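You operate a simulated robot arm through the tools that you are given. There is no shell and no other tool. Be economical: measure what you need, move in short steps, check, and stop when the job is done.

Carry out the task below with a simulated two-armed robot. There is one attempt and no reset: what you move stays moved.

TASK
Take the black hose end from the top of the workbench and leave it on the middle of the workbench. Take the tall white cap and leave it on the bottom shelf of the shelf unit. Put the tall beige valve on the ledge of the rack. Take the beige roll from the middle shelf of the open shelf unit and leave it on the chipped tile. Take the grey spool on the counter top and put it away on the top of the square table. Put one of the copper fittings from the top of the square table on the shelf under the pipe bench. Take the green plug on the low shelf of the rack and put it away on the shallow tray. Do these in any order. Set down upright: black hose end, beige roll, copper fitting, green plug.

The check looks at the end state, three seconds after you hand in, the way a careful person would. Anything else that was tipped, shoved, dropped, spilled or broken makes it a failure. A push-on lid holds only when it is set on centred and level and pressed home; a screw cap is set on level and turned clockwise until tight.

THE ROBOT
Two 7-joint arms with fingered hands on one trunk, on a base that drives. Base frame: it is fixed to the floor where the robot stands at the start and does not move with it; the origin is under the middle of the robot, x ahead of it, y to its left, z up; the surface under the hand at the start is at about z = 0.85. Units: m, degrees, N and s.
The left shoulder is at the start at [0.06, 0.166, 0.976], the right one opposite. With the tool pointing down near the work surface each hand reaches from about 0.36 to 0.86 m from the robot's upright axis, wherever it stands, measured 20 degrees to its own side. Places, roughly: beige roll (7x7x9 cm) [-0.8, -0.1, 0.6]; black hose end (5x4x7 cm) [0.8, -0.1, 0.9]; bottom shelf of the shelf unit [0.1, -2, 0.1]; chipped tile (10x10x1 cm) [-1.9, 4.6, 0.7]; copper fitting (4x4x5 cm) [0.6, 3.9, 0.8]; green plug (6x6x8 cm) [-0.2, 4.7, 0.4]; grey spool (5x5x5 cm) [-1, -1.9, 0.9]; ledge of the rack (184x21 cm) [-0.44, 4.6, 0.76]; middle of the workbench (34x22 cm) [0.6, 0.96, 0.84]; shallow tray (40x12 cm) [-4.8, 3.84, 0.76]; shelf under the pipe bench [1, 2.9, 0.4]; tall beige valve (10x8x27 cm) [0.9, 0.5, 1]; tall white cap (6x6x6 cm) [0.5, 0, 0.9]; top of the square table [0.7, 4.1, 0.8]. Payload 5 kg a hand.
The TCP of each hand is the grasp point between the finger pads, 0.032 m short of the fingertips. In the tool frame z runs along the fingers and y along their closing line. Largest opening 0.16 m; the body of the gripper starts 0.089 m behind the TCP. The gripper is a hand of 3 fingers: y runs from the thumb to the fingers, the wrist lies at [0, 0, -0.267] in the tool frame.
Orientation is told as [roll, pitch, yaw] about the base's x, y, z axes, in that order, counted from this pose: with the fingers straight down and closing along the base's y, the tool's x points along the base's -x, its y along +y and its z along -z.

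THE INTERFACE
- The arms move only by the tool arm_command. It takes "left_commands", "right_commands" or both (then of equal length, played together; a hand with none holds still); each is a list of rows, each an object (a shift or turn left out is 0) with "translation": the shift along the tool's x, y, z in units of 30 mm (1.0 is 30 mm), a list of three; "rotation": the turn, a rotation vector about the tool's x, y, z in units of 4 degrees (1.0 is 4 degrees), a list of three. In form: [{"translation": [x, y, z], "rotation": [rx, ry, rz]}, ...]. A call has 1 to 12 rows; each row shifts and turns the commanded pose from where the row before left it, along the tool's axes as they then stand. A call with a number of a shift or a turn outside -1 to 1 is refused whole. A row lasts 0.2 s, in which the tool goes at most 0.05 m and 8.6 degrees; a call with a longer step from one row to the next is refused whole. A pose out of reach is approached as far as the arm can. The call stops where the force on the tool passes 40 N (or 10 N more than at its start, if that is more) or the arm is blocked; 0.2 s more then pass. In this call time passes only in rows, and 0.2 s behind the last. It gives the time, the measured TCP pose, the force on the tool (base axes), the opening and the grip force at its end, in the units of the frame above (readings bear some noise), with the torque about the TCP (base axes, N m) and any sound that the robot's microphone picked up, and new pictures: "show" is both (left out), scene, wrist or none (wrist: the cameras of the hands that moved).
- Cameras (640 x 400 px; columns grow to the right, rows downward): "scene" is now at [0.0202, -0.0209, 1.5908]; the picture's right is [-0.40, -0.92, 0.00], its down [-0.85, 0.38, -0.36] and it looks along [0.33, -0.15, -0.93] (base axes); focal length 214 px, centre (320, 200). "left" rides on the left gripper at [-0.065, -0.004, -0.116] in its tool frame; the picture's right is [0.06, -1.00, 0.00], its down [0.87, 0.05, -0.49] and it looks along [0.49, 0.03, 0.87] (tool axes); focal length 261 px, centre (320, 200). "right" rides on the right gripper at [0.065, -0.004, -0.116] in its tool frame; the picture's right is [0.06, 1.00, 0.00], its down [-0.87, 0.05, -0.49] and it looks along [-0.49, 0.03, 0.87] (tool axes); focal length 261 px, centre (320, 200). There is no depth. A picture from a camera that has moved, and an enlarged one, comes with that camera's place and axes in the base frame and with its lens.
- raise_lower(by): slides the trunk up (or, below 0, down) by that many m; the arms and the scene camera ride with it, the base frame stays. It gives what a move gives, with no picture.
- drive_base(legs): drives the robot by 1 to 6 legs, each [ahead, turn to the left] in m and degrees, along the robot's own axes; the way and the turn of a leg run together, so that a leg with both is an arc; at most 1.5 m and 180 degrees a leg. The arms and the cameras ride along, it lands a little off, and it stops where it bumps. It gives what a move gives, and a new picture of the scene camera.
- set_fingers(finger1, finger2, thumb_bend, hand): sets how far each is bent, from 0 (flat) to 1 (curled in); at 0.3 the hand is open as for a grip, at 0.7 the pads meet at the TCP. One left out holds its place. A second passes; each finger stops where it meets its share of the squeeze, and holds until it gets a number again. It is the only way to open and close the hand. It gives what a move gives, with no picture; readings hold the bend of each and the force on the fingers (four entries, about 0 where the hand has none), thumb and palm.
- pan_tilt(pan, tilt): turns the head with the scene camera to pan (to the left, within 86 degrees either way) and tilt (down, from -29 to 69), counted from straight ahead of the robot. It gives what a move gives, and a new picture of the scene camera.
- zoom(camera, box): a new picture of the part [left, top, right, bottom] of that camera's present view, enlarged. No time passes.
- hand_in(): hands the job in; it is judged then, once.

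Work in short steps. Places have to be worked out from the pictures, the camera data and where the tool is seen: move nearer, look again, correct. Check each grasp and each placing, and mend what went wrong. You have 207 turns and 260 pictures in all, those below and enlarged ones among them. Open the grippers and draw the arms clear of the work before you hand the job in, unless the task says otherwise.

The tools are called after "Emit:" as a command line: name --argument value ..., lists and objects as JSON in quotes. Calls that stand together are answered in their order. arm_command: Moves the arms, as the interface text tells. Its arguments: {"type":"object","properties":{"left_commands":{"type":"array","items":{"type":"object","properties":{"translation":{"type":"array","items":{"type":"number"}},"rotation":{"type":"array","items":{"type":"number"}}}}},"right_commands":{"type":"array","items":{"type":"object","properties":{"translation":{"type":"array","items":{"type":"number"}},"rotation":{"type":"array","items":{"type":"number"}}}}},"show":{"type":"string","enum":["both","scene","wrist","none"]}},"required":[]} The other tools are called the same way: raise_lower (by) slides the trunk up or down; set_fingers (finger1, finger2, thumb_bend, hand) moves the fingers one by one; drive_base (legs) drives the base; pan_tilt (pan, tilt) turns the head that bears the scene camera; zoom (camera, box) takes an enlarged picture of a part of a camera's view; hand_in () hands the job in.

At the start:

```text
t: 0.0
left_ee_pos: [0.3853, 0.4642, 1.1939]
left_orientation: [0.0, 0.0, 0.0]
left_force: [-0.4, -0.1, 0.0]
left_wrist_torque: [-0.01, 0.02, -0.02]
left_opening: 0.1596
left_finger_force: 0.0
left_shape: jaw
left_bend: [0.3, 0.3, 0.3]
left_finger forces: [0.1, 0.1, 0.1, 0.0, 0.1, 0.0]
right_ee_pos: [0.5288, 0.0433, 1.208]
right_orientation: [0.0, 0.0, 0.0]
right_force: [0.4, -0.5, 0.6]
right_wrist_torque: [0.02, 0.02, 0.02]
right_opening: 0.1599
right_finger_force: 0.1
right_shape: jaw
right_bend: [0.3, 0.3, 0.3]
right_finger forces: [0.1, 0.1, 0.0, 0.1, 0.1, 0.0]
trunk travel left (down, up): [-0.525, 0.065]
robot x, y, heading: [0.0022, -0.001, -0.1]
head pan, tilt: [-23.8, 68.8]
```

scene: 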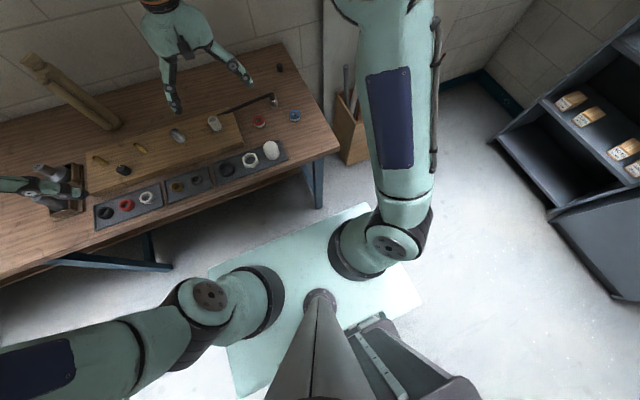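
right: 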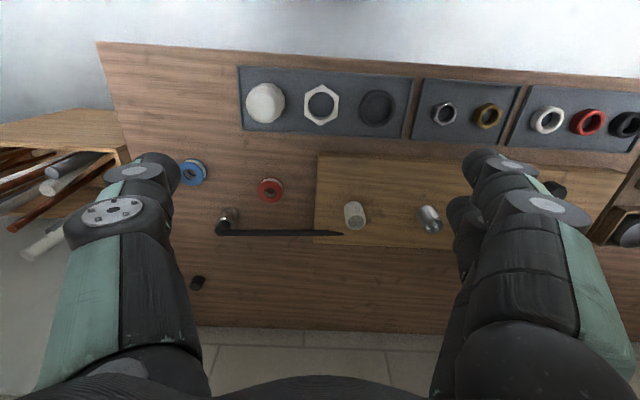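
left: 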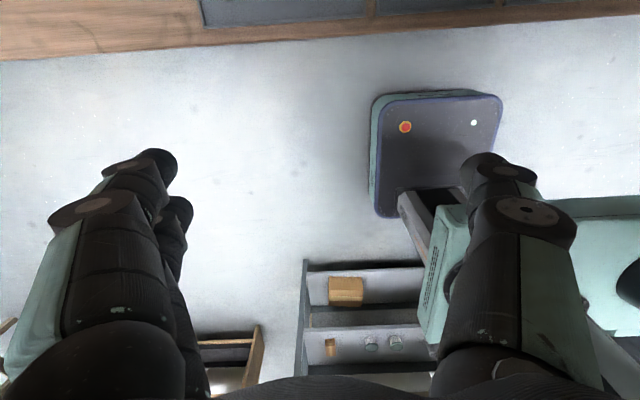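

The bench is ahead, with the white cap in a tray, the black hose end at its right end and the beige valve behind. I'll tilt the head to see the bench better.

Emit:
pan_tilt --pan 15 --tilt 45

```text
t: 1.1
left_ee_pos: [0.3836, 0.463, 1.1943]
left_orientation: [-0.1, 0.0, 0.0]
left_force: [0.6, 0.2, 0.5]
left_wrist_torque: [0.01, 0.02, 0.0]
left_opening: 0.1599
left_finger_force: 0.1
left_shape: jaw
left_bend: [0.3, 0.3, 0.3]
left_finger forces: [0.0, 0.0, 0.0, 0.0, 0.0, 0.1]
right_ee_pos: [0.531, 0.0439, 1.2075]
right_orientation: [0.0, 0.0, 0.0]
right_force: [0.0, -0.3, 0.9]
right_wrist_torque: [-0.03, 0.01, 0.02]
right_opening: 0.16
right_finger_force: 0.0
right_shape: jaw
right_bend: [0.3, 0.3, 0.3]
right_finger forces: [0.0, 0.1, 0.0, 0.0, 0.1, 0.0]
trunk travel left (down, up): [-0.525, 0.065]
robot x, y, heading: [-0.0029, 0.0004, 0.1]
head pan, tilt: [15.0, 45.0]
camera scene: at [0.0475, 0.0225, 1.6196], right [0.26, -0.97, 0.0], down [-0.68, -0.18, -0.71], along [0.68, 0.18, -0.71], focal length 214 px, centre (320, 200)
```

scene: 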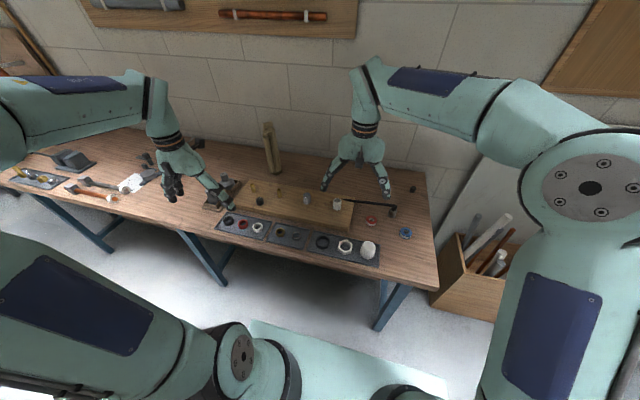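

Emit:
zoom --camera "scene" --box '[200, 120, 440, 270]'

Emit:
zoom --camera "right" --box '[100, 60, 480, 300]'

```text
2.67 times, centred on (320, 195) of scene
camera zoom: at [0.0475, 0.0225, 1.6196], right [0.26, -0.97, 0.0], down [-0.68, -0.18, -0.71], along [0.68, 0.18, -0.71], focal length 572 px, centre (320, 213)
```

zoom: 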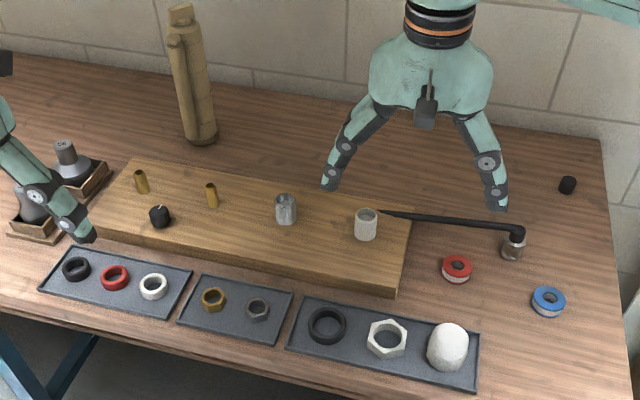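

```text
1.67 times, centred on (290, 180) of right
camera zoom: at [0.4648, 0.0387, 1.3242], right [-0.06, 1.0, 0.0], down [0.87, 0.05, 0.49], along [0.49, 0.03, -0.87], focal length 434 px, centre (370, 233)
```

zoom: 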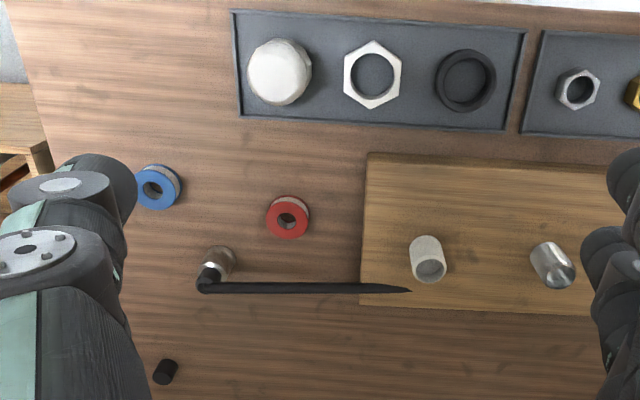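

The item at about [0.78, -0.14] with a black elbow matches the hose end place; I'll take the right hand nearer to look.

Emit:
arm_command --right_commands '[{"translation": [-0.9, -0.95, 0.7]}, {"translation": [-0.9, -0.95, 0.7]}, {"translation": [-0.9, -0.95, 0.7]}, {"translation": [-0.9, -0.95, 0.7]}, {"translation": [-0.9, -0.95, 0.7]}, {"translation": [-0.9, -0.95, 0.7]}]'

```text
t: 2.5
left_ee_pos: [0.3844, 0.4623, 1.1937]
left_orientation: [0.1, 0.0, 0.1]
left_force: [-0.4, -0.4, -0.8]
left_wrist_torque: [0.01, 0.06, 0.0]
left_opening: 0.1598
left_finger_force: 0.2
left_shape: jaw
left_bend: [0.3, 0.3, 0.3]
left_finger forces: [0.0, 0.0, 0.1, 0.1, 0.1, 0.0]
right_ee_pos: [0.692, -0.1291, 1.0787]
right_orientation: [0.1, 0.1, 0.0]
right_force: [0.5, -0.1, 0.0]
right_wrist_torque: [0.0, 0.03, -0.03]
right_opening: 0.1598
right_finger_force: 0.1
right_shape: jaw
right_bend: [0.3, 0.3, 0.3]
right_finger forces: [0.0, 0.0, 0.0, 0.1, 0.0, 0.0]
trunk travel left (down, up): [-0.525, 0.065]
robot x, y, heading: [0.0018, 0.0018, 0.3]
head pan, tilt: [15.0, 45.0]
camera scene: at [0.0487, 0.022, 1.6196], right [0.26, -0.97, 0.0], down [-0.68, -0.18, -0.71], along [0.68, 0.18, -0.71], focal length 214 px, centre (320, 200)
camera right: at [0.6263, -0.1336, 1.1952], right [-0.06, 1.0, 0.0], down [0.87, 0.05, 0.49], along [0.49, 0.03, -0.87], focal length 261 px, centre (320, 200)
```

scene: 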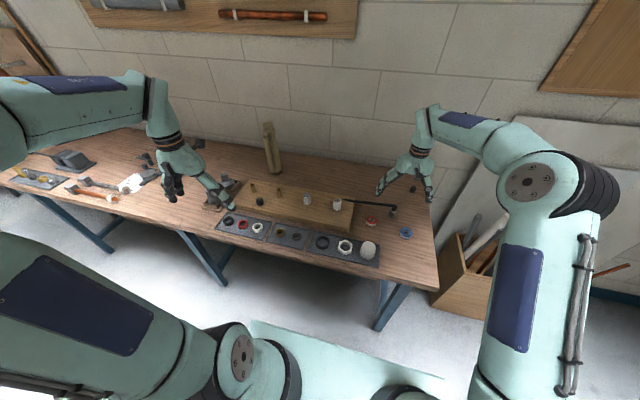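
right: 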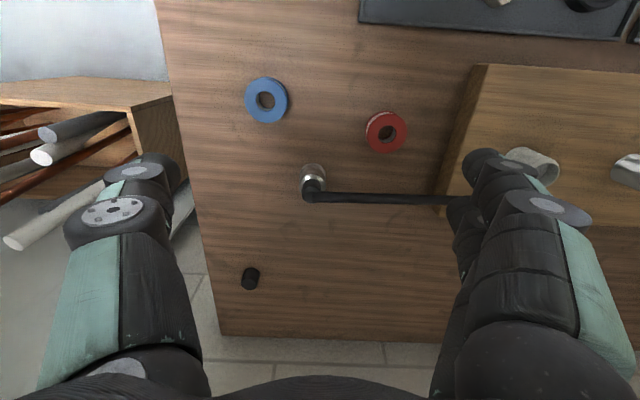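

Emit:
zoom --camera "right" --box '[240, 140, 500, 300]'

```text
2.46 times, centred on (370, 220) of right
camera zoom: at [0.6263, -0.1336, 1.1952], right [-0.06, 1.0, 0.0], down [0.87, 0.05, 0.49], along [0.49, 0.03, -0.87], focal length 642 px, centre (197, 151)
```

zoom: 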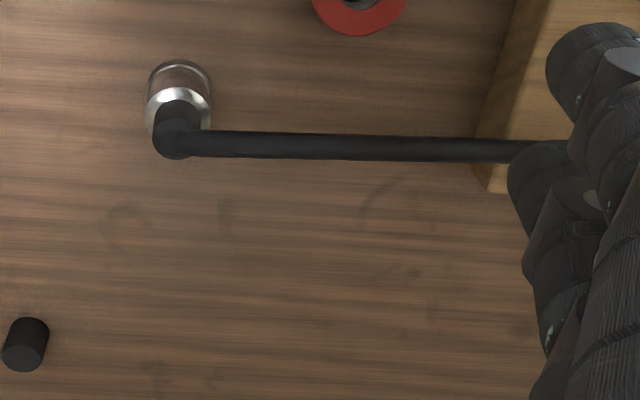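

The ferrule stands at about [0.772, -0.135], its hose running off along +y, so I'll grip it across x: turn the hand 90° while moving over it.

Emit:
arm_command --right_commands '[{"rotation": [0, 0, -1]}, {"rotation": [0, 0, -1]}, {"rotation": [0, 0, -1]}, {"rotation": [0, 0, -1]}, {"rotation": [0, 0, -1]}, {"rotation": [0, 0, -1]}, {"rotation": [0, 0, -1]}, {"rotation": [0, 0, -1]}, {"rotation": [0, 0, -1]}, {"rotation": [0, 0, -1]}, {"rotation": [0, 0, -1]}]' --show "none"

Emit:
arm_command --right_commands '[{"rotation": [0, 0, -1]}, {"rotation": [0, 0, -1]}, {"rotation": [0, 0, -1]}, {"rotation": [0, 0, -1]}, {"rotation": [0, 0, -1]}, {"rotation": [0, 0, -1]}, {"rotation": [0, 0, -1]}, {"rotation": [0, 0, -1]}, {"rotation": [0, 0, -1]}, {"rotation": [0, 0, -1]}, {"rotation": [0, 0, -1]}, {"rotation": [0, 0, -0.5]}]' --show "both"

```text
t: 4.8
left_ee_pos: [0.3829, 0.4625, 1.1949]
left_orientation: [0.0, 0.0, 0.0]
left_force: [-0.3, -0.3, -0.1]
left_wrist_torque: [-0.01, -0.05, 0.02]
left_opening: 0.16
left_finger_force: 0.0
left_shape: jaw
left_bend: [0.3, 0.3, 0.3]
left_finger forces: [0.0, 0.0, 0.0, 0.1, 0.0, 0.1]
right_ee_pos: [0.6914, -0.1274, 1.0807]
right_orientation: [-0.1, 0.0, 44.0]
right_force: [0.7, -0.1, -0.8]
right_wrist_torque: [0.01, -0.03, -0.03]
right_opening: 0.1596
right_finger_force: 0.1
right_shape: jaw
right_bend: [0.3, 0.3, 0.3]
right_finger forces: [0.0, 0.0, 0.0, 0.0, 0.1, 0.0]
trunk travel left (down, up): [-0.525, 0.065]
robot x, y, heading: [-0.0004, -0.0012, -0.2]
head pan, tilt: [15.0, 45.0]
```

```text
t: 7.5
left_ee_pos: [0.3843, 0.4618, 1.1942]
left_orientation: [0.0, 0.0, 0.0]
left_force: [0.1, 0.0, 0.0]
left_wrist_torque: [0.04, 0.0, -0.06]
left_opening: 0.1599
left_finger_force: 0.1
left_shape: jaw
left_bend: [0.3, 0.3, 0.3]
left_finger forces: [0.0, 0.0, 0.0, 0.0, 0.0, 0.0]
right_ee_pos: [0.6938, -0.1311, 1.0826]
right_orientation: [-0.1, -0.2, 86.0]
right_force: [-0.6, -0.5, 0.4]
right_wrist_torque: [0.03, -0.01, -0.02]
right_opening: 0.1597
right_finger_force: 0.1
right_shape: jaw
right_bend: [0.3, 0.3, 0.3]
right_finger forces: [0.1, 0.0, 0.0, 0.0, 0.1, 0.0]
right hand out of reach, approached as far as the arm can: row 11
trunk travel left (down, up): [-0.525, 0.065]
robot x, y, heading: [-0.0016, -0.0043, 0.1]
head pan, tilt: [15.0, 45.0]
camera scene: at [0.0483, 0.0209, 1.6196], right [0.26, -0.97, 0.0], down [-0.68, -0.18, -0.71], along [0.68, 0.18, -0.71], focal length 214 px, centre (320, 200)
camera right: at [0.6927, -0.1964, 1.1986], right [-1.0, 0.01, 0.0], down [0.01, 0.87, 0.49], along [0.01, 0.49, -0.87], focal length 261 px, centre (320, 200)
```

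scene: 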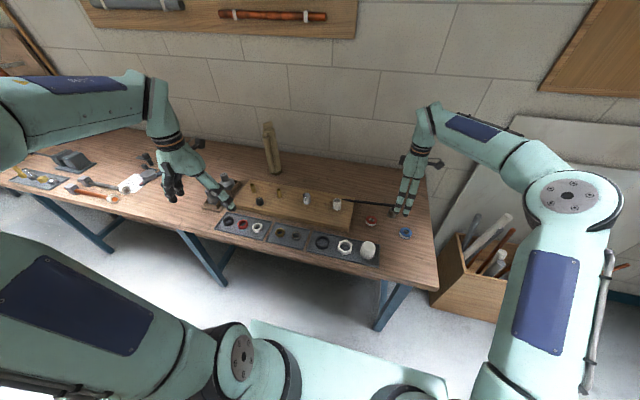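
right: 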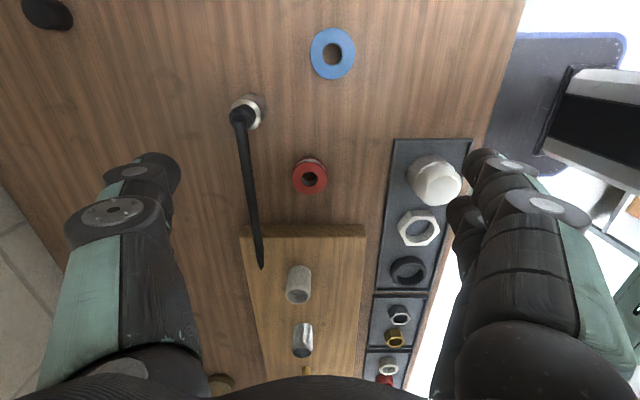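

Both views agree on the ferrule at [0.777, -0.136]. I'll half-close the hand to avoid the blue and red discs, go over it and down to z 0.96.

Emit:
set_fingers --hand "right" --finger1 0.45 --finger2 0.45 --thumb_bend 0.45

Emit:
arm_command --right_commands '[{"translation": [0.1, -1, 0]}, {"translation": [0, -1, 0.4]}, {"translation": [0, -0.8, 0.8]}, {"translation": [0, 0, 1]}, {"translation": [0, 0, 1]}, {"translation": [0, 0, 0.8]}]' --show "both"

```text
t: 8.4
left_ee_pos: [0.3839, 0.4632, 1.1944]
left_orientation: [0.0, 0.1, 0.0]
left_force: [-0.4, 0.6, 0.2]
left_wrist_torque: [-0.01, -0.01, -0.02]
left_opening: 0.1599
left_finger_force: 0.1
left_shape: jaw
left_bend: [0.3, 0.3, 0.3]
left_finger forces: [0.0, 0.0, 0.0, 0.0, 0.0, 0.1]
right_ee_pos: [0.6929, -0.1297, 1.0831]
right_orientation: [-0.1, -0.1, 85.9]
right_force: [0.1, -0.2, 0.2]
right_wrist_torque: [0.02, 0.01, 0.0]
right_opening: 0.1085
right_finger_force: 0.0
right_shape: fingers
right_bend: [0.45, 0.45, 0.45]
right_finger forces: [0.0, 0.0, 0.0, 0.0, 0.0, 0.0]
trunk travel left (down, up): [-0.525, 0.065]
robot x, y, heading: [-0.0031, -0.0011, -0.1]
head pan, tilt: [15.0, 45.0]
```

```text
t: 9.8
left_ee_pos: [0.3836, 0.4643, 1.1941]
left_orientation: [0.1, 0.0, -0.1]
left_force: [0.7, 0.3, 0.7]
left_wrist_torque: [0.0, -0.01, -0.02]
left_opening: 0.1602
left_finger_force: 0.1
left_shape: jaw
left_bend: [0.3, 0.3, 0.3]
left_finger forces: [0.1, 0.1, 0.0, 0.0, 0.0, 0.0]
right_ee_pos: [0.6992, -0.1301, 0.9909]
right_orientation: [0.0, 0.0, 85.9]
right_force: [-0.1, 0.0, -1.7]
right_wrist_torque: [0.01, -0.02, 0.01]
right_opening: 0.1081
right_finger_force: 0.0
right_shape: fingers
right_bend: [0.45, 0.45, 0.45]
right_finger forces: [0.0, 0.1, 0.0, 0.0, 0.1, 0.0]
right hand out of reach, approached as far as the arm can: row 1, 2, 3
trunk travel left (down, up): [-0.525, 0.065]
robot x, y, heading: [-0.0006, 0.0004, 0.0]
head pan, tilt: [15.0, 45.0]
camera scene: at [0.048, 0.0225, 1.6196], right [0.26, -0.97, 0.0], down [-0.68, -0.18, -0.71], along [0.68, 0.18, -0.71], focal length 214 px, centre (320, 200)
camera right: at [0.6982, -0.1967, 1.1077], right [-1.0, 0.01, 0.0], down [0.01, 0.87, 0.49], along [0.0, 0.49, -0.87], focal length 261 px, centre (320, 200)
```

scene: 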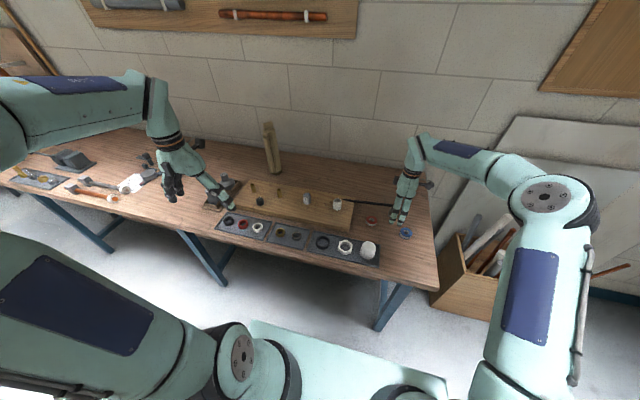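
right: 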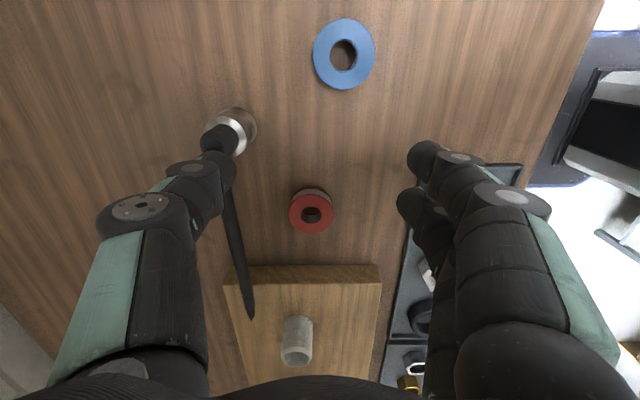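

The arm is at its reach limit with this wrist turn, so I'll drive ahead 8 cm with the hand at z≈1.0 (hose top ≈0.92).

Emit:
drive_base --legs '[[0.09, 0]]'

Emit:
arm_command --right_commands '[{"translation": [0, 0, 0.1]}]' --show "wrist"

```text
t: 10.9
left_ee_pos: [0.4748, 0.4632, 1.193]
left_orientation: [0.0, 0.2, 0.1]
left_force: [0.0, 0.9, 0.0]
left_wrist_torque: [0.01, 0.05, 0.01]
left_opening: 0.1597
left_finger_force: 0.2
left_shape: jaw
left_bend: [0.3, 0.3, 0.3]
left_finger forces: [0.0, 0.0, 0.0, 0.0, 0.0, 0.0]
right_ee_pos: [0.7914, -0.1292, 0.9903]
right_orientation: [0.1, 0.0, 86.1]
right_force: [0.3, 0.4, -0.4]
right_wrist_torque: [-0.03, 0.07, 0.02]
right_opening: 0.1084
right_finger_force: 0.0
right_shape: fingers
right_bend: [0.45, 0.45, 0.45]
right_finger forces: [0.0, 0.0, 0.1, 0.0, 0.1, 0.0]
trunk travel left (down, up): [-0.525, 0.065]
robot x, y, heading: [0.0901, 0.0004, 0.1]
head pan, tilt: [15.0, 45.0]
camera scene: at [0.1404, 0.0228, 1.6195], right [0.26, -0.97, 0.0], down [-0.68, -0.18, -0.71], along [0.68, 0.18, -0.71], focal length 214 px, centre (320, 200)
```

scene: 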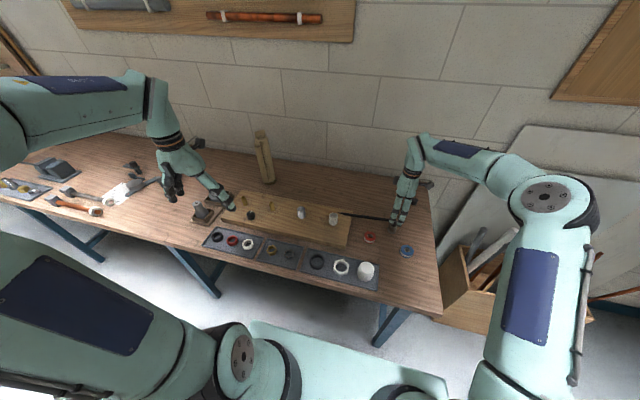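

```text
t: 11.3
left_ee_pos: [0.4728, 0.4631, 1.1941]
left_orientation: [0.0, 0.0, 0.1]
left_force: [-0.1, -0.8, -0.2]
left_wrist_torque: [-0.01, 0.01, -0.03]
left_opening: 0.1597
left_finger_force: 0.1
left_shape: jaw
left_bend: [0.3, 0.3, 0.3]
left_finger forces: [0.0, 0.0, 0.0, 0.1, 0.0, 0.1]
right_ee_pos: [0.7892, -0.1286, 0.9881]
right_orientation: [0.0, -0.1, 86.1]
right_force: [-0.1, 0.2, 0.6]
right_wrist_torque: [0.01, 0.05, 0.01]
right_opening: 0.1083
right_finger_force: 0.0
right_shape: fingers
right_bend: [0.45, 0.45, 0.45]
right_finger forces: [0.0, 0.0, 0.0, 0.0, 0.1, 0.0]
trunk travel left (down, up): [-0.525, 0.065]
robot x, y, heading: [0.0919, -0.0026, 0.1]
head pan, tilt: [15.0, 45.0]
camera right: at [0.7891, -0.1945, 1.1051], right [-1.0, 0.01, 0.0], down [0.01, 0.87, 0.49], along [0.0, 0.49, -0.87], focal length 261 px, centre (320, 200)
```

right: 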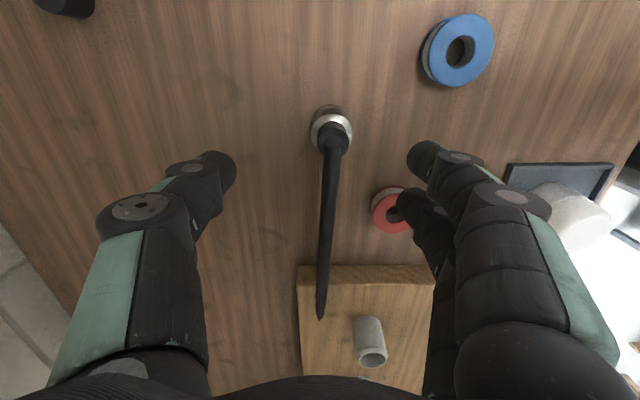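

The ferrule base is at about [0.783, -0.142]; I'll shift over it and lower to z 0.89.

Emit:
arm_command --right_commands '[{"translation": [0.43, 0.2, 0.3]}, {"translation": [0, 0, 1]}, {"translation": [0, 0, 1]}, {"translation": [0, 0, 0.9]}]' --show "wrist"

```text
t: 12.3
left_ee_pos: [0.4728, 0.466, 1.1934]
left_orientation: [0.0, 0.0, 0.1]
left_force: [-0.4, -0.9, 0.3]
left_wrist_torque: [-0.01, 0.05, -0.06]
left_opening: 0.1598
left_finger_force: 0.1
left_shape: jaw
left_bend: [0.3, 0.3, 0.3]
left_finger forces: [0.0, 0.0, 0.1, 0.0, 0.0, 0.1]
right_ee_pos: [0.7807, -0.1429, 0.8924]
right_orientation: [0.1, -0.1, 86.1]
right_force: [-0.8, 0.0, -0.4]
right_wrist_torque: [-0.01, 0.03, 0.0]
right_opening: 0.1081
right_finger_force: 0.0
right_shape: fingers
right_bend: [0.45, 0.45, 0.45]
right_finger forces: [0.1, 0.0, 0.0, 0.1, 0.0, 0.1]
trunk travel left (down, up): [-0.525, 0.065]
robot x, y, heading: [0.0894, -0.0015, 0.5]
head pan, tilt: [15.0, 45.0]
camera right: at [0.7811, -0.2074, 1.0078], right [-1.0, 0.01, 0.0], down [0.01, 0.87, 0.49], along [0.0, 0.49, -0.87], focal length 261 px, centre (320, 200)
```

right: 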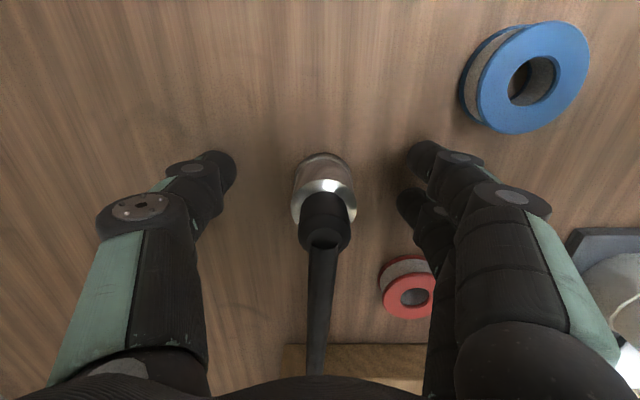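

The ferrule sits between the fingers; I close now.

Emit:
set_fingers --hand "right" --finger1 0.7 --finger2 0.7 --thumb_bend 0.7

Emit:
arm_command --right_commands '[{"translation": [0, 0, -0.5]}, {"translation": [0, 0, -1]}, {"translation": [0, 0, -1]}]' --show "both"

```text
t: 13.3
left_ee_pos: [0.4733, 0.4645, 1.1942]
left_orientation: [0.0, 0.0, 0.0]
left_force: [0.4, -0.5, 0.6]
left_wrist_torque: [-0.03, -0.01, -0.01]
left_opening: 0.1598
left_finger_force: 0.0
left_shape: jaw
left_bend: [0.3, 0.3, 0.3]
left_finger forces: [0.0, 0.1, 0.0, 0.0, 0.1, 0.0]
right_ee_pos: [0.7817, -0.1425, 0.8929]
right_orientation: [0.0, -0.2, 86.2]
right_force: [-0.2, -0.4, -0.6]
right_wrist_torque: [0.0, 0.0, 0.01]
right_opening: 0.0264
right_finger_force: 11.6
right_shape: fingers
right_bend: [0.68, 0.62, 0.66]
right_finger forces: [2.1, 9.6, 0.1, 0.0, 11.7, 0.0]
trunk travel left (down, up): [-0.525, 0.065]
robot x, y, heading: [0.0925, -0.0023, 0.3]
head pan, tilt: [15.0, 45.0]
```

```text
t: 14.2
left_ee_pos: [0.4728, 0.4642, 1.1945]
left_orientation: [0.0, 0.0, 0.1]
left_force: [0.3, 0.2, -0.4]
left_wrist_torque: [0.01, 0.01, -0.05]
left_opening: 0.1599
left_finger_force: 0.1
left_shape: jaw
left_bend: [0.3, 0.3, 0.3]
left_finger forces: [0.0, 0.1, 0.0, 0.0, 0.0, 0.1]
right_ee_pos: [0.7816, -0.1419, 0.9694]
right_orientation: [0.0, 0.1, 86.2]
right_force: [-0.1, 0.7, -1.1]
right_wrist_torque: [0.0, -0.01, 0.0]
right_opening: 0.0266
right_finger_force: 11.6
right_shape: fingers
right_bend: [0.68, 0.62, 0.66]
right_finger forces: [2.2, 9.7, 0.0, 0.1, 11.8, 0.0]
trunk travel left (down, up): [-0.525, 0.065]
robot x, y, heading: [0.0926, -0.0011, 0.0]
head pan, tilt: [15.0, 45.0]
camera scene: at [0.1378, 0.0229, 1.6196], right [0.26, -0.97, 0.0], down [-0.68, -0.18, -0.71], along [0.68, 0.18, -0.71], focal length 214 px, centre (320, 200)
camera right: at [0.781, -0.2071, 1.0845], right [-1.0, 0.01, 0.0], down [0.01, 0.87, 0.49], along [0.0, 0.49, -0.87], focal length 261 px, centre (320, 200)
```

scene: 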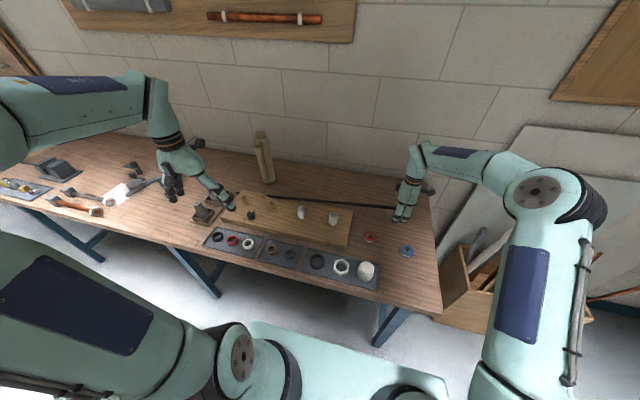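
right: 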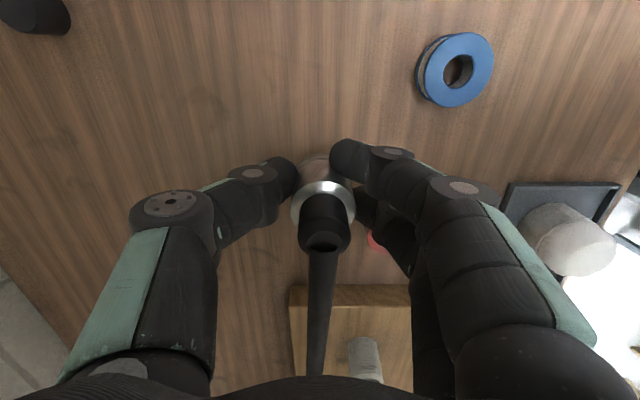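

Emit:
zoom --camera "scene" --box '[180, 120, 440, 280]'

```text
2.46 times, centred on (310, 200) of scene
camera zoom: at [0.1378, 0.0229, 1.6196], right [0.26, -0.97, 0.0], down [-0.68, -0.18, -0.71], along [0.68, 0.18, -0.71], focal length 528 px, centre (345, 200)
```

zoom: 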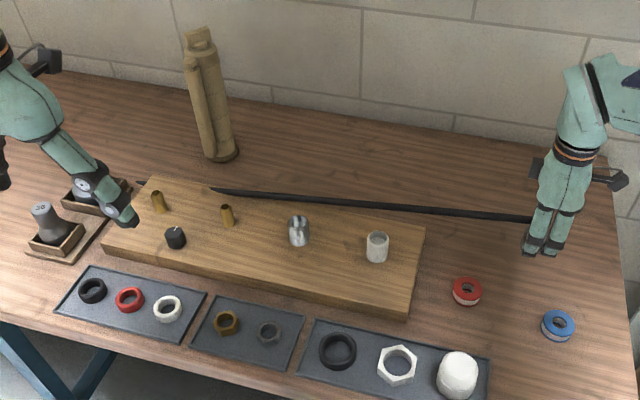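

The hose runs on to somewhere at the left behind the board. I'll pull the left arm up out of the view to see its other end.

Emit:
arm_command --left_commands '[{"translation": [0.5, 0.3, -1]}, {"translation": [0.5, 0.3, -1]}, {"translation": [0.5, 0.3, -1]}, {"translation": [0.5, 0.3, -1]}, {"translation": [0.5, 0.3, -1]}]' --show "none"

Emit:
pan_tilt --pan 35 --tilt 35

```text
t: 15.3
left_ee_pos: [0.3976, 0.5105, 1.3439]
left_orientation: [0.0, 0.0, 0.1]
left_force: [0.2, 0.3, 0.0]
left_wrist_torque: [0.02, -0.04, 0.0]
left_opening: 0.16
left_finger_force: 0.0
left_shape: jaw
left_bend: [0.3, 0.3, 0.3]
left_finger forces: [0.0, 0.0, 0.0, 0.0, 0.0, 0.0]
right_ee_pos: [0.7813, -0.1419, 0.9673]
right_orientation: [0.1, -0.1, 86.1]
right_force: [-0.2, 0.0, -1.0]
right_wrist_torque: [0.0, -0.02, 0.0]
right_opening: 0.0265
right_finger_force: 11.7
right_shape: fingers
right_bend: [0.68, 0.62, 0.66]
right_finger forces: [2.2, 9.5, 0.0, 0.0, 11.8, 0.1]
trunk travel left (down, up): [-0.525, 0.065]
robot x, y, heading: [0.0904, -0.0026, 0.3]
head pan, tilt: [15.0, 45.0]
```

```text
t: 16.2
left_ee_pos: [0.3982, 0.5101, 1.3435]
left_orientation: [0.0, 0.0, 0.1]
left_force: [-1.0, -0.7, -0.3]
left_wrist_torque: [0.02, 0.0, -0.01]
left_opening: 0.16
left_finger_force: 0.1
left_shape: jaw
left_bend: [0.3, 0.3, 0.3]
left_finger forces: [0.1, 0.0, 0.1, 0.1, 0.1, 0.1]
right_ee_pos: [0.7818, -0.1411, 0.9681]
right_orientation: [0.1, -0.1, 86.1]
right_force: [-0.1, -0.2, -1.2]
right_wrist_torque: [-0.03, -0.02, 0.0]
right_opening: 0.0262
right_finger_force: 11.5
right_shape: fingers
right_bend: [0.68, 0.62, 0.66]
right_finger forces: [2.2, 9.5, 0.0, 0.1, 11.8, 0.0]
trunk travel left (down, up): [-0.525, 0.065]
robot x, y, heading: [0.0917, -0.0039, 0.3]
head pan, tilt: [35.0, 35.0]
camera scene: at [0.1318, 0.0521, 1.6344], right [0.57, -0.82, 0.0], down [-0.47, -0.33, -0.82], along [0.67, 0.47, -0.57], focal length 214 px, centre (320, 200)
```

scene: 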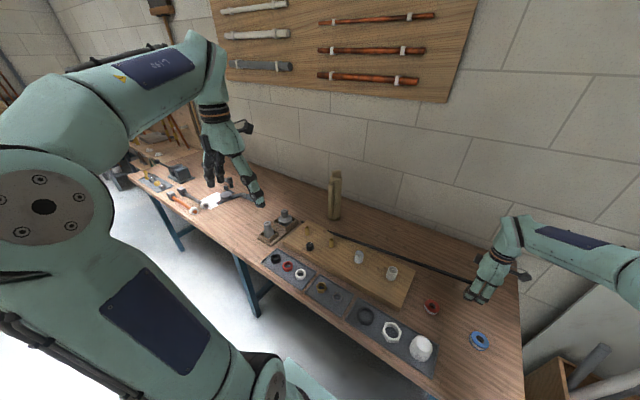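

Emit:
zoom --camera "scene" --box '[120, 130, 420, 310]'

```text
2.13 times, centred on (270, 220) of scene
camera zoom: at [0.1318, 0.0521, 1.6344], right [0.57, -0.82, 0.0], down [-0.47, -0.33, -0.82], along [0.67, 0.47, -0.57], focal length 458 px, centre (427, 157)
```

zoom: 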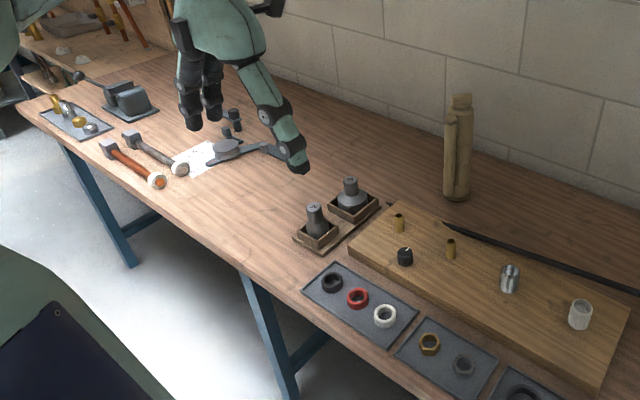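

The hose seems to end behind the board's left end near [0.8, 0.63]. I'll raise the end 20 cm to see how the hose behaves.

Emit:
arm_command --right_commands '[{"translation": [0, 0.3, -1]}, {"translation": [0, 0.3, -1]}, {"translation": [0, 0.3, -1]}, {"translation": [0, 0.3, -1]}, {"translation": [0, 0.3, -1]}, {"translation": [0, 0.3, -1]}]' --show "scene"

```text
t: 17.6
left_ee_pos: [0.3975, 0.5086, 1.3456]
left_orientation: [0.0, 0.0, 0.2]
left_force: [-0.2, -0.2, 0.0]
left_wrist_torque: [-0.01, -0.03, 0.02]
left_opening: 0.1597
left_finger_force: 0.1
left_shape: jaw
left_bend: [0.3, 0.3, 0.3]
left_finger forces: [0.0, 0.0, 0.1, 0.0, 0.0, 0.0]
right_ee_pos: [0.7288, -0.1387, 1.1478]
right_orientation: [0.0, -0.1, 86.0]
right_force: [0.3, -0.3, 0.0]
right_wrist_torque: [-0.01, -0.01, -0.03]
right_opening: 0.0264
right_finger_force: 11.4
right_shape: fingers
right_bend: [0.68, 0.62, 0.66]
right_finger forces: [2.2, 9.5, 0.0, 0.0, 11.7, 0.0]
trunk travel left (down, up): [-0.525, 0.065]
robot x, y, heading: [0.0905, -0.001, 0.2]
head pan, tilt: [35.0, 35.0]
camera scene: at [0.1315, 0.0516, 1.6344], right [0.58, -0.82, 0.0], down [-0.47, -0.33, -0.82], along [0.67, 0.47, -0.57], focal length 214 px, centre (320, 200)
```

scene: 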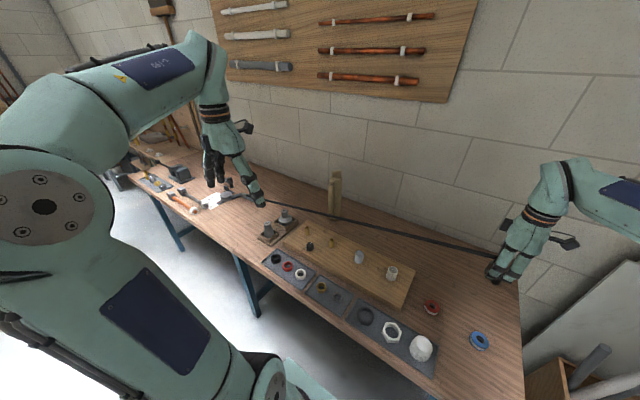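

The hose is just a straight line to the fitting at about [0.73, 1.2], so nothing is swept. Before driving I'll look to both sides for obstacles.

Emit:
pan_tilt --pan 86 --tilt 25

Emit:
pan_tilt --pan -86 --tilt 25

```text
t: 18.8
left_ee_pos: [0.3985, 0.5106, 1.3443]
left_orientation: [-0.1, 0.0, 0.1]
left_force: [-0.2, 0.0, 0.3]
left_wrist_torque: [0.04, -0.04, -0.04]
left_opening: 0.1599
left_finger_force: 0.0
left_shape: jaw
left_bend: [0.3, 0.3, 0.3]
left_finger forces: [0.0, 0.0, 0.0, 0.0, 0.1, 0.0]
right_ee_pos: [0.7297, -0.1395, 1.1482]
right_orientation: [0.0, -0.1, 86.1]
right_force: [0.3, -0.2, -0.4]
right_wrist_torque: [0.03, 0.0, 0.0]
right_opening: 0.0263
right_finger_force: 11.6
right_shape: fingers
right_bend: [0.68, 0.62, 0.66]
right_finger forces: [2.1, 9.6, 0.0, 0.1, 11.7, 0.0]
trunk travel left (down, up): [-0.525, 0.065]
robot x, y, heading: [0.0926, -0.0028, 0.1]
head pan, tilt: [85.9, 25.0]
camera scene: at [0.0661, 0.0934, 1.6502], right [1.0, -0.07, 0.0], down [-0.03, -0.42, -0.91], along [0.06, 0.9, -0.42], focal length 214 px, centre (320, 200)
```

scene: 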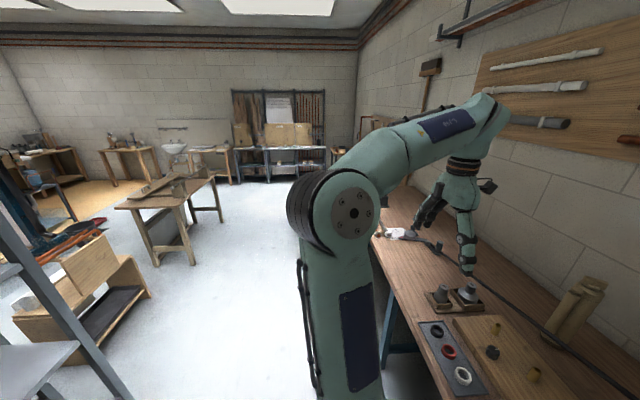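

```text
t: 21.4
left_ee_pos: [0.3985, 0.5117, 1.3445]
left_orientation: [-0.1, 0.0, 0.2]
left_force: [-0.2, 0.5, 0.4]
left_wrist_torque: [-0.04, 0.05, -0.01]
left_opening: 0.16
left_finger_force: 0.1
left_shape: jaw
left_bend: [0.3, 0.3, 0.3]
left_finger forces: [0.1, 0.1, 0.1, 0.1, 0.0, 0.0]
right_ee_pos: [0.7282, -0.1397, 1.1474]
right_orientation: [0.0, -0.1, 86.0]
right_force: [0.9, 0.4, -0.1]
right_wrist_torque: [-0.04, -0.01, 0.01]
right_opening: 0.0261
right_finger_force: 12.2
right_shape: fingers
right_bend: [0.68, 0.62, 0.66]
right_finger forces: [2.1, 9.6, 0.0, 0.1, 11.7, 0.0]
trunk travel left (down, up): [-0.525, 0.065]
robot x, y, heading: [0.0915, 0.0028, 0.0]
head pan, tilt: [-85.9, 25.0]
camera scene: at [0.0664, -0.0904, 1.6502], right [-1.0, -0.07, 0.0], down [-0.03, 0.42, -0.91], along [0.07, -0.9, -0.42], focal length 214 px, centre (320, 200)
```

scene: 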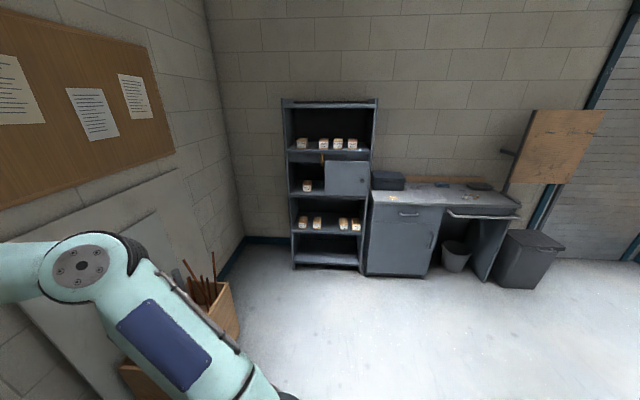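

The path to the left along the bench is open, with shelf posts behind at roughly x ≤ -0.65. I'll back slightly and turn left.

Emit:
drive_base --legs '[[-0.05, 0], [0, 90]]'

```text
t: 26.3
left_ee_pos: [-0.4754, 0.2977, 1.3444]
left_orientation: [0.0, 0.1, 91.2]
left_force: [0.0, 0.0, -0.3]
left_wrist_torque: [-0.03, -0.02, -0.01]
left_opening: 0.16
left_finger_force: 0.1
left_shape: jaw
left_bend: [0.3, 0.3, 0.3]
left_finger forces: [0.0, 0.1, 0.0, 0.0, 0.1, 0.1]
right_ee_pos: [0.1679, 0.642, 1.1488]
right_orientation: [0.0, 0.0, 177.1]
right_force: [0.0, 0.2, -1.2]
right_wrist_torque: [-0.02, 0.01, 0.01]
right_opening: 0.0261
right_finger_force: 11.2
right_shape: fingers
right_bend: [0.68, 0.62, 0.67]
right_finger forces: [1.9, 8.8, 0.1, 0.1, 10.9, 0.0]
trunk travel left (down, up): [-0.525, 0.065]
robot x, y, heading: [0.0421, 0.0011, 91.2]
head pan, tilt: [-85.9, 25.0]
camera scene: at [0.1307, -0.0202, 1.6502], right [0.09, -1.0, 0.0], down [-0.42, -0.04, -0.91], along [0.9, 0.08, -0.42], focal length 214 px, centre (320, 200)
```

scene: 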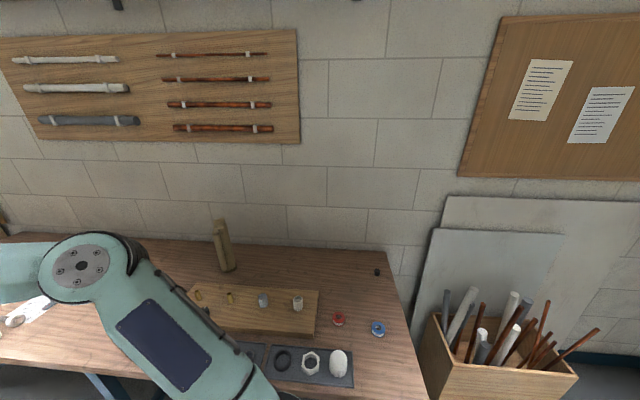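

The turn went clean. I'll drive 1.0 m along the bench and turn back to face it.

Emit:
drive_base --legs '[[1.0, 0], [0, -91]]'

Emit:
pan_tilt --pan -5 --tilt 50

```text
t: 35.5
left_ee_pos: [0.2734, 1.5428, 1.3449]
left_orientation: [0.0, 0.0, 3.8]
left_force: [0.6, 0.7, -0.2]
left_wrist_torque: [0.01, 0.06, 0.0]
left_opening: 0.1601
left_finger_force: 0.1
left_shape: jaw
left_bend: [0.3, 0.3, 0.3]
left_finger forces: [0.1, 0.0, 0.1, 0.0, 0.0, 0.0]
right_ee_pos: [0.6454, 0.9168, 1.1478]
right_orientation: [0.0, -0.1, 89.7]
right_force: [0.7, 0.1, -1.5]
right_wrist_torque: [0.0, 0.03, 0.02]
right_opening: 0.0259
right_finger_force: 10.5
right_shape: fingers
right_bend: [0.68, 0.62, 0.67]
right_finger forces: [1.9, 8.1, 0.0, 0.1, 10.2, 0.0]
trunk travel left (down, up): [-0.525, 0.065]
robot x, y, heading: [-0.0018, 1.013, 3.6]
head pan, tilt: [-85.9, 25.0]
camera scene: at [-0.0192, 0.9217, 1.6502], right [-0.99, -0.14, 0.0], down [-0.06, 0.42, -0.91], along [0.12, -0.9, -0.42], focal length 214 px, centre (320, 200)
```

scene: 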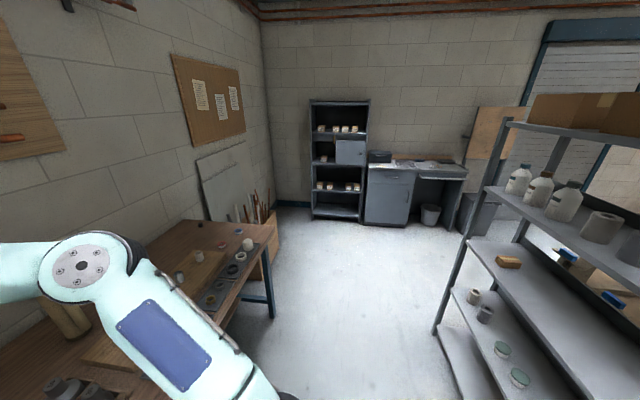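

```text
t: 37.0
left_ee_pos: [0.2733, 1.5432, 1.344]
left_orientation: [-0.1, 0.0, 3.8]
left_force: [0.2, -0.5, 0.0]
left_wrist_torque: [0.0, -0.01, -0.02]
left_opening: 0.1599
left_finger_force: 0.1
left_shape: jaw
left_bend: [0.3, 0.3, 0.3]
left_finger forces: [0.0, 0.0, 0.1, 0.0, 0.0, 0.0]
right_ee_pos: [0.6452, 0.9154, 1.148]
right_orientation: [0.0, -0.1, 89.7]
right_force: [0.1, 0.0, -0.6]
right_wrist_torque: [-0.03, -0.04, 0.03]
right_opening: 0.0256
right_finger_force: 10.4
right_shape: fingers
right_bend: [0.68, 0.62, 0.67]
right_finger forces: [2.0, 8.1, 0.1, 0.0, 10.2, 0.1]
trunk travel left (down, up): [-0.525, 0.065]
robot x, y, heading: [0.0033, 1.0102, 3.9]
head pan, tilt: [-5.0, 50.0]
camera scene: at [0.0452, 1.0115, 1.6127], right [-0.02, -1.0, 0.0], down [-0.77, 0.02, -0.64], along [0.64, -0.01, -0.77], focal length 214 px, centre (320, 200)
```

scene: 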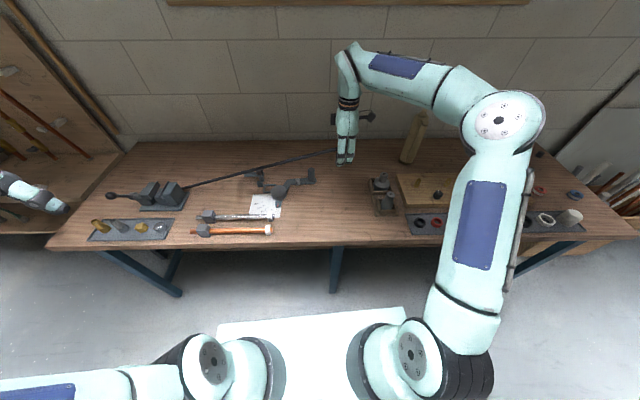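

The region around [0.6, 0.95] on the bench is clear. I'll lower the hose end towards [0.62, 0.935], stopping just above the bench.

Emit:
arm_command --right_commands '[{"translation": [-0.6, 0.8, 0.5]}, {"translation": [0, 0, 1]}, {"translation": [0, 0, 1]}, {"translation": [0, 0, 1]}, {"translation": [0, 0, 1]}, {"translation": [0, 0, 1]}, {"translation": [0, 0, 1]}, {"translation": [0, 0, 1]}, {"translation": [0, 0, 0.5]}]' --show "both"

```text
t: 39.0
left_ee_pos: [0.2743, 1.5423, 1.3447]
left_orientation: [0.1, 0.0, 3.8]
left_force: [-1.0, -0.5, 1.0]
left_wrist_torque: [-0.01, 0.0, -0.01]
left_opening: 0.1597
left_finger_force: 0.1
left_shape: jaw
left_bend: [0.3, 0.3, 0.3]
left_finger forces: [0.0, 0.0, 0.0, 0.0, 0.0, 0.0]
right_ee_pos: [0.6206, 0.9378, 0.9082]
right_orientation: [0.0, -0.2, 89.8]
right_force: [0.0, -0.3, -0.7]
right_wrist_torque: [-0.05, 0.0, 0.03]
right_opening: 0.0258
right_finger_force: 9.5
right_shape: fingers
right_bend: [0.68, 0.62, 0.67]
right_finger forces: [1.8, 8.1, 0.0, 0.0, 10.1, 0.0]
trunk travel left (down, up): [-0.525, 0.065]
robot x, y, heading: [-0.0021, 1.0135, 3.9]
head pan, tilt: [-5.0, 50.0]
camera scene: at [0.0454, 1.0116, 1.6127], right [-0.02, -1.0, 0.0], down [-0.77, 0.02, -0.64], along [0.64, -0.01, -0.77], focal length 214 px, centre (320, 200)
camera right: at [0.625, 0.8705, 1.024], right [-1.0, -0.06, 0.0], down [-0.05, 0.87, 0.49], along [-0.03, 0.49, -0.87], focal length 261 px, centre (320, 200)
```

scene: 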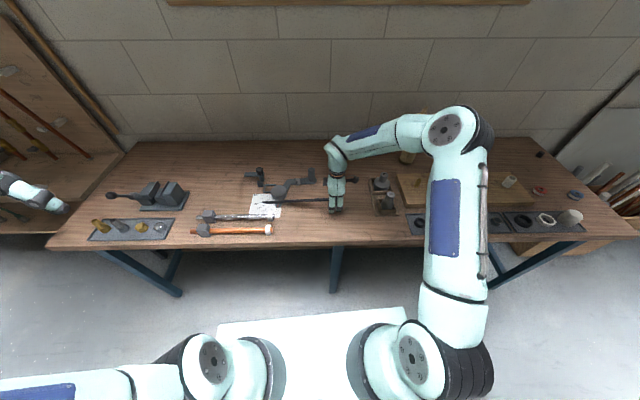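
right: 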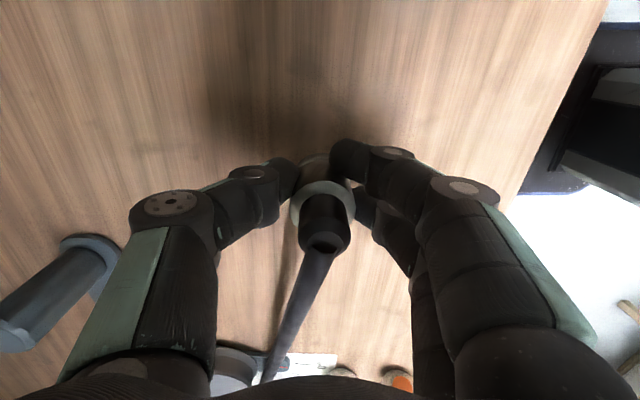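

Still 1–2 cm above; lower gently to contact.

Emit:
arm_command --right_commands '[{"translation": [0, 0, 0.3]}, {"translation": [0, 0, 0.15]}, {"translation": [0, 0, 0.1]}]' --show "none"

```text
t: 39.8
left_ee_pos: [0.2731, 1.5408, 1.3442]
left_orientation: [0.1, 0.0, 3.8]
left_force: [0.4, -0.3, 0.6]
left_wrist_torque: [0.02, 0.02, 0.0]
left_opening: 0.1599
left_finger_force: 0.1
left_shape: jaw
left_bend: [0.3, 0.3, 0.3]
left_finger forces: [0.1, 0.0, 0.0, 0.1, 0.1, 0.0]
right_ee_pos: [0.6204, 0.936, 0.8926]
right_orientation: [0.1, 0.0, 89.8]
right_force: [0.8, -0.4, 0.3]
right_wrist_torque: [0.03, 0.02, 0.02]
right_opening: 0.0258
right_finger_force: 10.6
right_shape: fingers
right_bend: [0.68, 0.62, 0.67]
right_finger forces: [1.9, 8.5, 0.0, 0.0, 10.7, 0.0]
trunk travel left (down, up): [-0.525, 0.065]
robot x, y, heading: [-0.0005, 1.0161, 3.8]
head pan, tilt: [-5.0, 50.0]
```

At the grasp height with no load yet; a few more millimetres.

Emit:
arm_command --right_commands '[{"translation": [0, 0, 0.07]}, {"translation": [0, 0, 0.07]}, {"translation": [0, 0, 0.05]}]' --show "none"

```text
t: 40.6
left_ee_pos: [0.2712, 1.5422, 1.3452]
left_orientation: [0.0, -0.1, 3.7]
left_force: [0.2, -0.2, -0.1]
left_wrist_torque: [-0.01, 0.01, 0.04]
left_opening: 0.1599
left_finger_force: 0.0
left_shape: jaw
left_bend: [0.3, 0.3, 0.3]
left_finger forces: [0.1, 0.0, 0.0, 0.0, 0.1, 0.0]
right_ee_pos: [0.6205, 0.9348, 0.8885]
right_orientation: [-0.4, -0.1, 89.7]
right_force: [-2.8, -3.4, 26.0]
right_wrist_torque: [0.07, 0.16, 0.04]
right_opening: 0.0247
right_finger_force: 16.4
right_shape: fingers
right_bend: [0.69, 0.65, 0.68]
right_finger forces: [4.8, 13.4, 0.1, 0.1, 14.9, 0.0]
trunk travel left (down, up): [-0.525, 0.065]
robot x, y, heading: [-0.0006, 1.0132, 3.7]
head pan, tilt: [-5.0, 50.0]
```

Contact is made; I ease up 3 mm and release.

Emit:
arm_command --right_commands '[{"translation": [0, 0, -0.09]}]' --show "none"

Emit:
set_fingers --hand "right" --finger1 0.45 --finger2 0.45 --thumb_bend 0.45

Emit:
arm_command --right_commands '[{"translation": [0, 0, -1]}, {"translation": [0, 0, -1]}, {"translation": [0, 0, -1]}, {"translation": [0, 0, -1]}, {"translation": [0, 0, -1]}]' --show "wrist"

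```text
t: 41.0
left_ee_pos: [0.2714, 1.5416, 1.3448]
left_orientation: [0.0, 0.0, 3.9]
left_force: [-0.6, 0.6, -0.3]
left_wrist_torque: [0.01, 0.01, -0.04]
left_opening: 0.1601
left_finger_force: 0.0
left_shape: jaw
left_bend: [0.3, 0.3, 0.3]
left_finger forces: [0.0, 0.0, 0.1, 0.0, 0.1, 0.0]
right_ee_pos: [0.6222, 0.9352, 0.8883]
right_orientation: [-0.1, 0.0, 89.8]
right_force: [0.0, -0.9, 16.2]
right_wrist_torque: [0.06, 0.05, 0.02]
right_opening: 0.0252
right_finger_force: 15.1
right_shape: fingers
right_bend: [0.69, 0.65, 0.68]
right_finger forces: [3.9, 11.4, 0.0, 0.0, 14.6, 0.0]
trunk travel left (down, up): [-0.525, 0.065]
robot x, y, heading: [-0.0019, 1.0158, 3.8]
head pan, tilt: [-5.0, 50.0]
```

```text
t: 42.0
left_ee_pos: [0.2719, 1.5421, 1.3442]
left_orientation: [-0.1, 0.1, 3.8]
left_force: [1.0, -0.1, -0.1]
left_wrist_torque: [-0.02, -0.01, 0.0]
left_opening: 0.1598
left_finger_force: 0.0
left_shape: jaw
left_bend: [0.3, 0.3, 0.3]
left_finger forces: [0.0, 0.1, 0.1, 0.0, 0.1, 0.0]
right_ee_pos: [0.622, 0.9359, 0.8901]
right_orientation: [-0.1, -0.2, 89.8]
right_force: [7.4, 4.5, 22.5]
right_wrist_torque: [-0.08, 0.97, -0.13]
right_opening: 0.0955
right_finger_force: 11.2
right_shape: fingers
right_bend: [0.55, 0.45, 0.45]
right_finger forces: [17.9, 5.0, 0.1, 0.0, 0.2, 0.0]
trunk travel left (down, up): [-0.525, 0.065]
robot x, y, heading: [-0.0026, 1.0141, 3.9]
head pan, tilt: [-5.0, 50.0]
```

```text
t: 43.2
left_ee_pos: [0.2729, 1.5432, 1.3443]
left_orientation: [0.0, 0.0, 3.8]
left_force: [-0.4, -0.2, 1.2]
left_wrist_torque: [-0.01, -0.03, 0.0]
left_opening: 0.1598
left_finger_force: 0.2
left_shape: jaw
left_bend: [0.3, 0.3, 0.3]
left_finger forces: [0.0, 0.0, 0.0, 0.0, 0.0, 0.0]
right_ee_pos: [0.6214, 0.9326, 1.0364]
right_orientation: [0.0, -0.1, 89.7]
right_force: [-0.3, 0.0, -0.4]
right_wrist_torque: [-0.01, -0.06, -0.01]
right_opening: 0.107
right_finger_force: 0.1
right_shape: fingers
right_bend: [0.45, 0.45, 0.45]
right_finger forces: [0.1, 0.0, 0.0, 0.0, 0.0, 0.0]
trunk travel left (down, up): [-0.525, 0.065]
robot x, y, heading: [-0.0029, 1.0126, 4.1]
head pan, tilt: [-5.0, 50.0]
camera right: at [0.6244, 0.8675, 1.1525], right [-1.0, -0.06, 0.0], down [-0.05, 0.87, 0.49], along [-0.03, 0.49, -0.87], focal length 261 px, centre (320, 200)
```

right: 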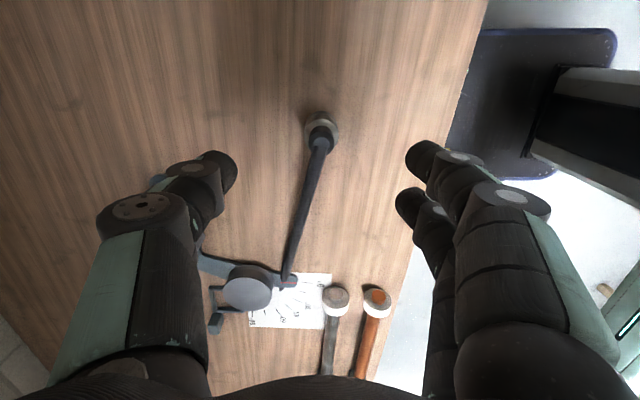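

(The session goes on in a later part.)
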